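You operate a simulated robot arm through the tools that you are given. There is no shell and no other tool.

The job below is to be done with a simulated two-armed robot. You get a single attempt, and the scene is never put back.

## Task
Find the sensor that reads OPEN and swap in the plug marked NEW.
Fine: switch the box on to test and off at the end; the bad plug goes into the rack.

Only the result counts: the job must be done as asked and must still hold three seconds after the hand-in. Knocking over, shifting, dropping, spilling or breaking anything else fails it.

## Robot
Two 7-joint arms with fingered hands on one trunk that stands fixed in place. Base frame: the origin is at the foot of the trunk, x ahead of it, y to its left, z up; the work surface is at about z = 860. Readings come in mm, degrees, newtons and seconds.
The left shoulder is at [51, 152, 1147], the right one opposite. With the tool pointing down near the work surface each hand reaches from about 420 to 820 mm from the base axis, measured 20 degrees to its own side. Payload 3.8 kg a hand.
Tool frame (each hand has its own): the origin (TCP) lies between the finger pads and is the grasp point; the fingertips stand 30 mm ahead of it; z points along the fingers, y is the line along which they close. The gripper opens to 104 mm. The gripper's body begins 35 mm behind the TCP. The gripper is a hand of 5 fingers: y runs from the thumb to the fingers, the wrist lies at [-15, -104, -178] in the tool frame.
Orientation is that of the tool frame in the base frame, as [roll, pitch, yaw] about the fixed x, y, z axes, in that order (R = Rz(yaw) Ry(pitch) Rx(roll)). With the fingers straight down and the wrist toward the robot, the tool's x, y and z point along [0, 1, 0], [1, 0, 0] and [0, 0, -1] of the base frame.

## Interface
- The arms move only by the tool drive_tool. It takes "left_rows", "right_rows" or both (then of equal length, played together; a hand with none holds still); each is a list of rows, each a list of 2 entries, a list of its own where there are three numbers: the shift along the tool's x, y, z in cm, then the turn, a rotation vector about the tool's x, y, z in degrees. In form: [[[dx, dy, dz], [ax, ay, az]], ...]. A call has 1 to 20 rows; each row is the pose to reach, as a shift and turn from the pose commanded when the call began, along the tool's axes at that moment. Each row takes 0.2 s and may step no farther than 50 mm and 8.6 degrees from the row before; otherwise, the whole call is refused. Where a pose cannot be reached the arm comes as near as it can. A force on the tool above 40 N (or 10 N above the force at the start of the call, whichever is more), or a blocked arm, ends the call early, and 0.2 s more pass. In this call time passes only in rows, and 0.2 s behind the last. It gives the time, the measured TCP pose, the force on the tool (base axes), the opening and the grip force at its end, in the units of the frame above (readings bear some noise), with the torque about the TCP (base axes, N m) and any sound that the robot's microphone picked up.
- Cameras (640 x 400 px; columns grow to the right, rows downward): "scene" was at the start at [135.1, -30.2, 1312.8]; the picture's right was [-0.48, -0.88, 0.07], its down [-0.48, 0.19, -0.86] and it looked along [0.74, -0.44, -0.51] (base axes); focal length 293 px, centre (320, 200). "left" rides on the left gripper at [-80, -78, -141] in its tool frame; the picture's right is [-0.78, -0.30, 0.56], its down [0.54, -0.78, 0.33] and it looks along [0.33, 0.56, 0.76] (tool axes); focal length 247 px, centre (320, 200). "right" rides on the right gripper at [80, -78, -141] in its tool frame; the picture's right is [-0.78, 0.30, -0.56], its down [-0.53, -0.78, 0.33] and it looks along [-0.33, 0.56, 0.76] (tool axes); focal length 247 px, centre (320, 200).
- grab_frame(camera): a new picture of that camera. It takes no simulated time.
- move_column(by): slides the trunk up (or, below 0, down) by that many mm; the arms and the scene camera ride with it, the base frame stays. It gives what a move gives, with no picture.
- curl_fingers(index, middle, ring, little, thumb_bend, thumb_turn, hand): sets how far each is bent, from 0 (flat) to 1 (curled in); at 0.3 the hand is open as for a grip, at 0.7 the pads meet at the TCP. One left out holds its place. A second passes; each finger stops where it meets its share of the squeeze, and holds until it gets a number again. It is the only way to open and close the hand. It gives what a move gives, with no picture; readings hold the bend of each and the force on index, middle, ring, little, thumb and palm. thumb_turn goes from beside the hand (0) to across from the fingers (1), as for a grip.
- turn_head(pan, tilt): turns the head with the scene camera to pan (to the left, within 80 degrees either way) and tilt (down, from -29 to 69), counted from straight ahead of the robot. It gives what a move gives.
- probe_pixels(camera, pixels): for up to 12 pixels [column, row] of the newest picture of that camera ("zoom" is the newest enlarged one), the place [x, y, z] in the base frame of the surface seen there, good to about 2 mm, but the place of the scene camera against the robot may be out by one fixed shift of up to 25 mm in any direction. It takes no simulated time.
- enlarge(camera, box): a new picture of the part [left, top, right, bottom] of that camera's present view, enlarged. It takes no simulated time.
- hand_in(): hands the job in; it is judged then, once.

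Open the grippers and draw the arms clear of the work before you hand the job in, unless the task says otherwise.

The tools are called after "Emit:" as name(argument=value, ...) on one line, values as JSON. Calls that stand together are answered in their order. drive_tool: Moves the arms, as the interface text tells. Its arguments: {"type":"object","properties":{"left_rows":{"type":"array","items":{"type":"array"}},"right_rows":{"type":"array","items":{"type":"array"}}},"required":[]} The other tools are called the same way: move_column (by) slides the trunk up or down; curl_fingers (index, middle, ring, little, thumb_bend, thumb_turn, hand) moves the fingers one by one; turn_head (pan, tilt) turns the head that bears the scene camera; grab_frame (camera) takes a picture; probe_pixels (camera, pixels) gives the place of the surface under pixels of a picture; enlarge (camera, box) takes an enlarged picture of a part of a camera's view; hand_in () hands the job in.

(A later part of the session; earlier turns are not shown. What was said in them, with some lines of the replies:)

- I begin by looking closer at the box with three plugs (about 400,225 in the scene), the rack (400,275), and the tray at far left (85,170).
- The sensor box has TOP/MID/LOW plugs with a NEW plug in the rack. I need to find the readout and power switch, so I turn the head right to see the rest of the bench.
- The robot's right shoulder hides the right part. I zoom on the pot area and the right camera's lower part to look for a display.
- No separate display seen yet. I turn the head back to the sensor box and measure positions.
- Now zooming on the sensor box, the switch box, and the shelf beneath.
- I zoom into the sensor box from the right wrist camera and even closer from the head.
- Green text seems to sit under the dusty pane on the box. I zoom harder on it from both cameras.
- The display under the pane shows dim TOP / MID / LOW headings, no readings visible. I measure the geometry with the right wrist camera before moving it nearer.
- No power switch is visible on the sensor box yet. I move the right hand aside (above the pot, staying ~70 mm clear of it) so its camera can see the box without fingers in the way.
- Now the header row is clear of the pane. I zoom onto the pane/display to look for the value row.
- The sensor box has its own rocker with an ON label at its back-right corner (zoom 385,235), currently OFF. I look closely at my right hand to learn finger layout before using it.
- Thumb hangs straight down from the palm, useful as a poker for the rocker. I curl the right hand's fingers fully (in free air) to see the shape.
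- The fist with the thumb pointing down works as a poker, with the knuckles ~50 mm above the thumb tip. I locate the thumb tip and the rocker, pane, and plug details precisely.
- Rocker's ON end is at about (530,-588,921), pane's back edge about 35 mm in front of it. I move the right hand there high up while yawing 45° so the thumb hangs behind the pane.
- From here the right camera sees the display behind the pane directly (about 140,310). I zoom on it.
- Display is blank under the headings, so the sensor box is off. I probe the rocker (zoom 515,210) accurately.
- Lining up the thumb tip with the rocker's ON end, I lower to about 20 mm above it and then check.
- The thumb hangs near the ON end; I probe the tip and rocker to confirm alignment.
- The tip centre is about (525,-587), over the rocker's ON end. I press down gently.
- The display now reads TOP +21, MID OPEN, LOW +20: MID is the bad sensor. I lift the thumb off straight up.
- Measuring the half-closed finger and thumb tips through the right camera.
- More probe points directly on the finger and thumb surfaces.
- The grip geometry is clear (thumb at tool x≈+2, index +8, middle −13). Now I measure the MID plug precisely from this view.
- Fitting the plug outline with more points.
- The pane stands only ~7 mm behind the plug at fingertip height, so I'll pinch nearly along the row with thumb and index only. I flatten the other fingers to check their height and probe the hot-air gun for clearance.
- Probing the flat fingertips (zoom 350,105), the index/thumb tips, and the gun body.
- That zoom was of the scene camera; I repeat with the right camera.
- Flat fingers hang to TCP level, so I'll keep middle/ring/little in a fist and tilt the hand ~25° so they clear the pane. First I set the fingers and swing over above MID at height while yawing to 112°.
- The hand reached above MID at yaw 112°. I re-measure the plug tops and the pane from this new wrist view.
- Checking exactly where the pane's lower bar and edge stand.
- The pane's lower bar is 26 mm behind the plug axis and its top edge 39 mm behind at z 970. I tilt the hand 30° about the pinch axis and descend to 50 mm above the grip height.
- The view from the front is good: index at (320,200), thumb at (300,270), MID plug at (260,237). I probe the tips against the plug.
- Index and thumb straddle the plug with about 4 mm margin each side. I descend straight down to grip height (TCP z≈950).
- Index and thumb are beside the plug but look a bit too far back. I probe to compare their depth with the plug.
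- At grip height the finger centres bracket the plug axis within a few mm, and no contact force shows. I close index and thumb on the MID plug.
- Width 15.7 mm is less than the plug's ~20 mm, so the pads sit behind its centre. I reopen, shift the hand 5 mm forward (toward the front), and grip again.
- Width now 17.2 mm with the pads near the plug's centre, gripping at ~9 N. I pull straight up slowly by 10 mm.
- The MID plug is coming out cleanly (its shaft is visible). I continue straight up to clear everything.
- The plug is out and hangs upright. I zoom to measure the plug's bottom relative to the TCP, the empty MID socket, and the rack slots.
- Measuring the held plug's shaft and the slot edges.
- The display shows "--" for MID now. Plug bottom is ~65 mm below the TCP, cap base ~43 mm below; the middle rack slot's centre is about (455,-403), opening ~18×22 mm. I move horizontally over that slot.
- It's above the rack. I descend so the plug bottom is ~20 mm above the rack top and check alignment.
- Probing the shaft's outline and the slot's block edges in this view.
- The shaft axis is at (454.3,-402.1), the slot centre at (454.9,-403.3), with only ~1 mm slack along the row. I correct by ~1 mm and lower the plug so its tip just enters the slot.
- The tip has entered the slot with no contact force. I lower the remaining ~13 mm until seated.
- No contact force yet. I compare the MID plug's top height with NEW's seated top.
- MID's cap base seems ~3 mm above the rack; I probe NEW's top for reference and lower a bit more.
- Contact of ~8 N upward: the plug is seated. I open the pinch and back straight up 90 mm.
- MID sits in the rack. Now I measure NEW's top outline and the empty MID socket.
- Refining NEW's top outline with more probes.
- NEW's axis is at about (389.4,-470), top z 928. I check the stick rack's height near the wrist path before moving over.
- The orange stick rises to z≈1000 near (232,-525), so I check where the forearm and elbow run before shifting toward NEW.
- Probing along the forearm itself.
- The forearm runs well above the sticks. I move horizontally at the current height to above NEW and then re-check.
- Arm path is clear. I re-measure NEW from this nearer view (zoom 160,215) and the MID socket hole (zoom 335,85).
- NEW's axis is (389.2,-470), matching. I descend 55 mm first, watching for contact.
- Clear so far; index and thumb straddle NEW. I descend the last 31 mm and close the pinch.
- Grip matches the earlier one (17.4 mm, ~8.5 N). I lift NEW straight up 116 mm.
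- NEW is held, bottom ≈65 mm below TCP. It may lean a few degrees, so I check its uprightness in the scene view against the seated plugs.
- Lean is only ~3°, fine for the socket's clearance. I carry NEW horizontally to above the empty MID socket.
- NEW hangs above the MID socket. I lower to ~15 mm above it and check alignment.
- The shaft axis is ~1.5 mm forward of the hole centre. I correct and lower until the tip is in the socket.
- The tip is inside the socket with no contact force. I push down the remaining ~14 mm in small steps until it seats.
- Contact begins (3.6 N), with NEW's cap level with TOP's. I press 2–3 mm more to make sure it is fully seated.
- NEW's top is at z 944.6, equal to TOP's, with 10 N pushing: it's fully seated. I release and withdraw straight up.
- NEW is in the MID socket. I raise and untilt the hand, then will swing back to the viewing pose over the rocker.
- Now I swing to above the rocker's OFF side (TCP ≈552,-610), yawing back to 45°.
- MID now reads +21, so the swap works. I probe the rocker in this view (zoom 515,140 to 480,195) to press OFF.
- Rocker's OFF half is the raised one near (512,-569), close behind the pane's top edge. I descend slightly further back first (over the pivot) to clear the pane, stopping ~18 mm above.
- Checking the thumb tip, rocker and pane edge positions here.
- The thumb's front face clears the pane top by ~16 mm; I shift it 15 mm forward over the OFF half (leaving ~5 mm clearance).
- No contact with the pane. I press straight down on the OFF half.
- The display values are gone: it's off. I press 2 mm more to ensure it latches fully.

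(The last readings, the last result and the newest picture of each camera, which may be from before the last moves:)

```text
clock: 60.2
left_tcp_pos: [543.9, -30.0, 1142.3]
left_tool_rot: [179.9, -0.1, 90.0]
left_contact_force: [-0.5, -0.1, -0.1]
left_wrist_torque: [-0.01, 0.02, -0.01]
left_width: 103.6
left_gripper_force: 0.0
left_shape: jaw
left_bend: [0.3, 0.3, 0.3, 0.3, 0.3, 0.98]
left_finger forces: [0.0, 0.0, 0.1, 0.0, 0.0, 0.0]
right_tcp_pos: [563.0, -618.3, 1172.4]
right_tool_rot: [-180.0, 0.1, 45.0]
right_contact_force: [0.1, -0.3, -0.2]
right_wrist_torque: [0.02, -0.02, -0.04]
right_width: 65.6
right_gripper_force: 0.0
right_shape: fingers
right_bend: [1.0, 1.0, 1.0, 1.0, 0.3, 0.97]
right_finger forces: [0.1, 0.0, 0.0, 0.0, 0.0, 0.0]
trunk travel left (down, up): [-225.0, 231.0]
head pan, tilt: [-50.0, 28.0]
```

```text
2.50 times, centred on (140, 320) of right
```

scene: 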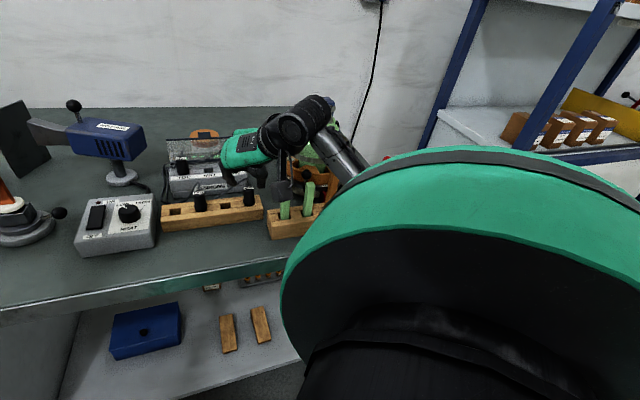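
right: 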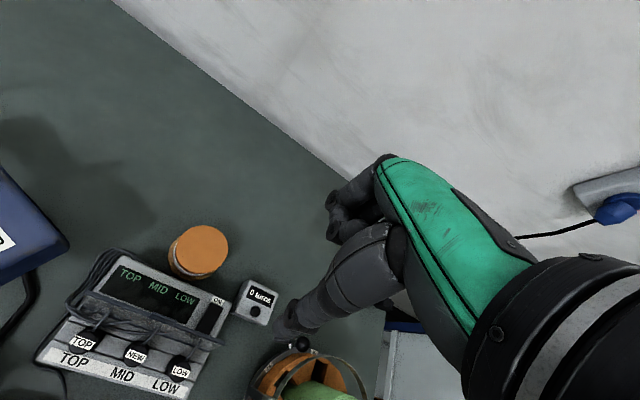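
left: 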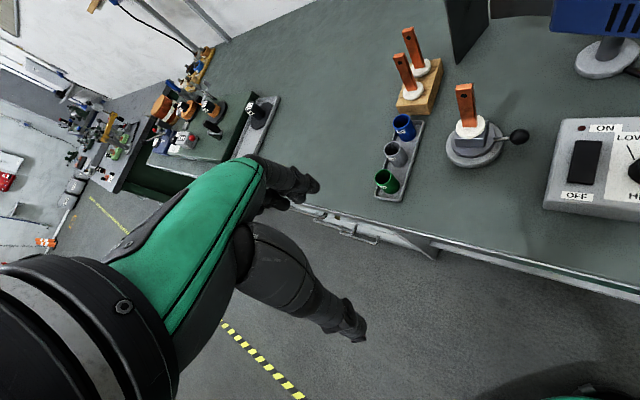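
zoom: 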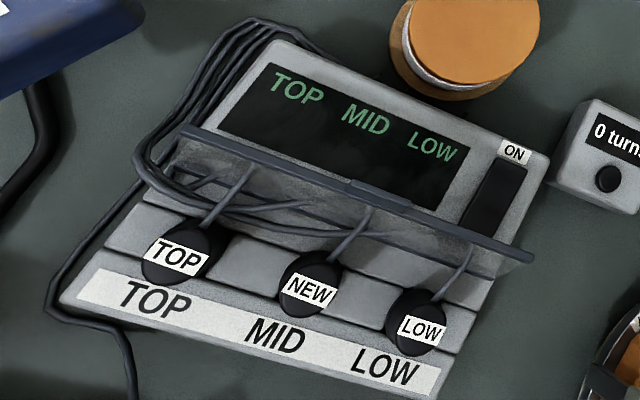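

Display is off and the rocker is back to OFF. I withdraw the right arm along its earlier path toward its start pose.

Emit:
drive_tool(right_rows=[[[-2.4, -1.5, -0.5], [0, 0, -7.5]], [[-4.7, -2.9, -1], [0, 0, -15]], [[-7.1, -4.4, -1.5], [0, 0, -22.5]], [[-9.5, -5.9, -1.5], [0, 0, -30]], [[-11.8, -7.3, -1.5], [0, 0, -37.5]], [[-14.2, -8.8, -1.5], [0, 0, -45]]])

Emit:
curl_fingers(hand="right", index=0.3, middle=0.3, ring=0.3, little=0.3, thumb_bend=0.3)

Emit:
drive_tool(right_rows=[[[3.5, -1.3, 0], [0, 0, 0]], [[7, -2.6, 0], [0, 0, 0]], [[10.5, -4, 0], [0, 0, 0]], [[14, -5.3, 0], [0, 0, 0]], [[16.7, -6.3, 0], [0, 0, 0]]])

Emit:
grab_frame(camera="right")

Emit:
turn_head(pan=-45, tilt=35)

Emit:
grab_frame(camera="scene")

Emit:
enlarge(camera="scene", box=[180, 60, 400, 220])

```text
clock: 61.6
left_tcp_pos: [542.9, -32.1, 1142.5]
left_tool_rot: [179.9, 0.0, 89.9]
left_contact_force: [0.0, -0.5, 1.0]
left_wrist_torque: [0.02, 0.0, 0.01]
left_width: 103.8
left_gripper_force: 0.2
left_shape: jaw
left_bend: [0.3, 0.3, 0.3, 0.3, 0.3, 0.98]
left_finger forces: [0.1, 0.1, 0.0, 0.0, 0.1, 0.0]
right_tcp_pos: [398.2, -658.7, 1189.0]
right_tool_rot: [-180.0, 0.0, 90.0]
right_contact_force: [0.2, -0.4, -0.3]
right_wrist_torque: [0.0, -0.03, -0.02]
right_width: 65.6
right_gripper_force: 0.1
right_shape: fingers
right_bend: [1.0, 1.0, 1.0, 1.0, 0.3, 0.97]
right_finger forces: [0.0, 0.0, 0.0, 0.1, 0.1, 0.1]
trunk travel left (down, up): [-225.0, 231.0]
head pan, tilt: [-50.0, 28.0]
```

```text
clock: 62.6
left_tcp_pos: [544.9, -31.6, 1141.7]
left_tool_rot: [179.9, -0.1, 89.9]
left_contact_force: [-0.4, 0.5, 1.0]
left_wrist_torque: [0.01, -0.02, -0.03]
left_width: 103.5
left_gripper_force: 0.1
left_shape: jaw
left_bend: [0.3, 0.3, 0.3, 0.3, 0.3, 0.98]
left_finger forces: [0.0, 0.1, 0.0, 0.1, 0.0, 0.0]
right_tcp_pos: [399.8, -658.2, 1188.1]
right_tool_rot: [-179.9, 0.1, 90.0]
right_contact_force: [-0.9, -0.4, -0.1]
right_wrist_torque: [0.01, 0.01, -0.01]
right_width: 103.2
right_gripper_force: 0.1
right_shape: fingers
right_bend: [0.3, 0.3, 0.3, 0.3, 0.3, 0.97]
right_finger forces: [0.0, 0.1, 0.0, 0.0, 0.0, 0.0]
trunk travel left (down, up): [-225.0, 231.0]
head pan, tilt: [-50.0, 28.0]
```

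```text
clock: 63.8
left_tcp_pos: [543.3, -30.6, 1142.8]
left_tool_rot: [179.9, 0.1, 90.1]
left_contact_force: [-0.4, 0.7, 0.2]
left_wrist_torque: [-0.02, 0.01, -0.01]
left_width: 103.4
left_gripper_force: 0.0
left_shape: jaw
left_bend: [0.3, 0.3, 0.3, 0.3, 0.3, 0.98]
left_finger forces: [0.0, 0.0, 0.0, 0.1, 0.0, 0.0]
right_tcp_pos: [338.3, -490.4, 1186.6]
right_tool_rot: [-179.9, 0.0, 90.0]
right_contact_force: [1.6, 0.0, 0.1]
right_wrist_torque: [0.0, -0.01, 0.05]
right_width: 103.5
right_gripper_force: 0.1
right_shape: fingers
right_bend: [0.3, 0.3, 0.3, 0.3, 0.3, 0.97]
right_finger forces: [0.0, 0.1, 0.0, 0.0, 0.0, 0.1]
trunk travel left (down, up): [-225.0, 231.0]
head pan, tilt: [-50.0, 28.0]
```

```text
taken
```

right: 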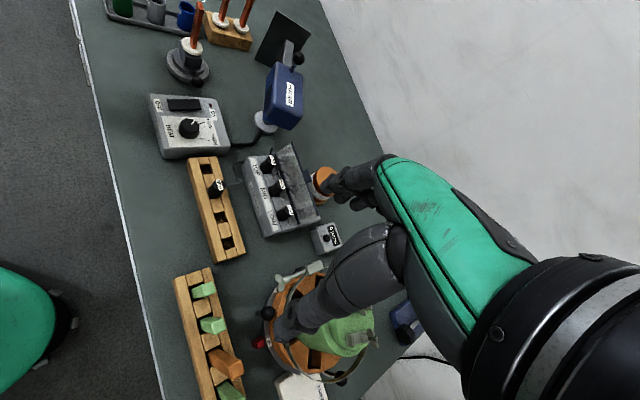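

```text
clock: 64.5
left_tcp_pos: [544.6, -32.9, 1142.3]
left_tool_rot: [180.0, 0.0, 90.0]
left_contact_force: [0.2, -0.1, 0.2]
left_wrist_torque: [0.02, 0.0, 0.01]
left_width: 103.6
left_gripper_force: 0.1
left_shape: jaw
left_bend: [0.3, 0.3, 0.3, 0.3, 0.3, 0.98]
left_finger forces: [0.0, 0.0, 0.0, 0.1, 0.0, 0.1]
right_tcp_pos: [337.1, -491.5, 1186.2]
right_tool_rot: [-179.9, 0.1, 89.9]
right_contact_force: [-0.3, -0.7, -0.1]
right_wrist_torque: [0.03, -0.05, 0.02]
right_width: 103.2
right_gripper_force: 0.1
right_shape: fingers
right_bend: [0.3, 0.3, 0.3, 0.3, 0.3, 0.97]
right_finger forces: [0.1, 0.1, 0.0, 0.1, 0.0, 0.1]
trunk travel left (down, up): [-225.0, 231.0]
head pan, tilt: [-45.0, 35.0]
```

```text
taken
```

scene: 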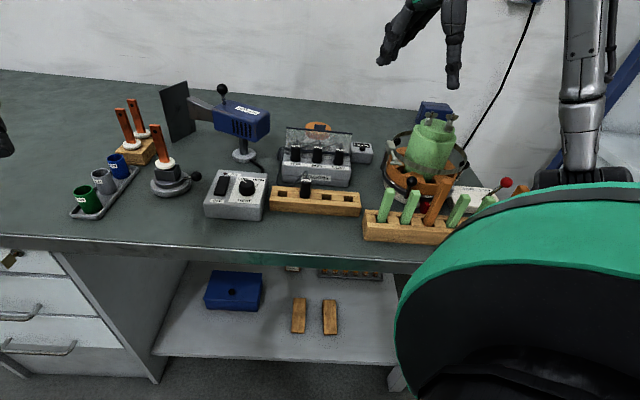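

```text
2.50 times, centred on (290, 140) of scene
```

zoom: 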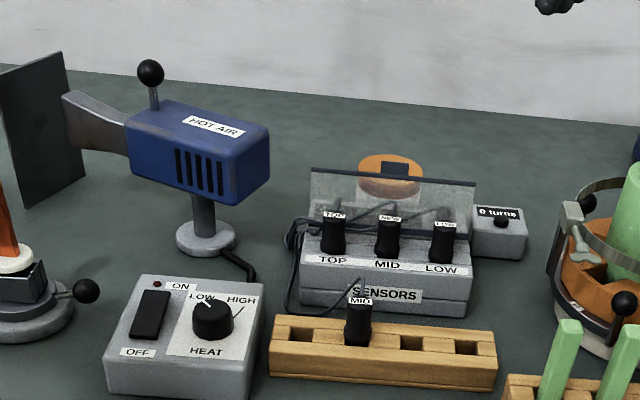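

The right camera view matches the start picture except for the swap: NEW sits in MID, the bad MID plug is upright in the rack, the display is off, and both hands are open and clear. I hand the job in.

Emit:
hand_in()

```text
The job is handed in.
```

The sensor reading OPEN was MID. I pulled its plug and put the plug marked NEW in its place.

- **Test:** I switched the sensor box on. It read TOP +21, MID OPEN, LOW +20. After the swap MID read +21, and the other two were unchanged.
- **Bad plug:** the old MID plug is seated upright in the rack, in the second slot from the TOP end.
- **End state:** the box is switched off, and both hands are open and clear of the work. In the final pictures nothing else on the bench had moved.

The job has been handed in; no verdict came back with the confirmation.
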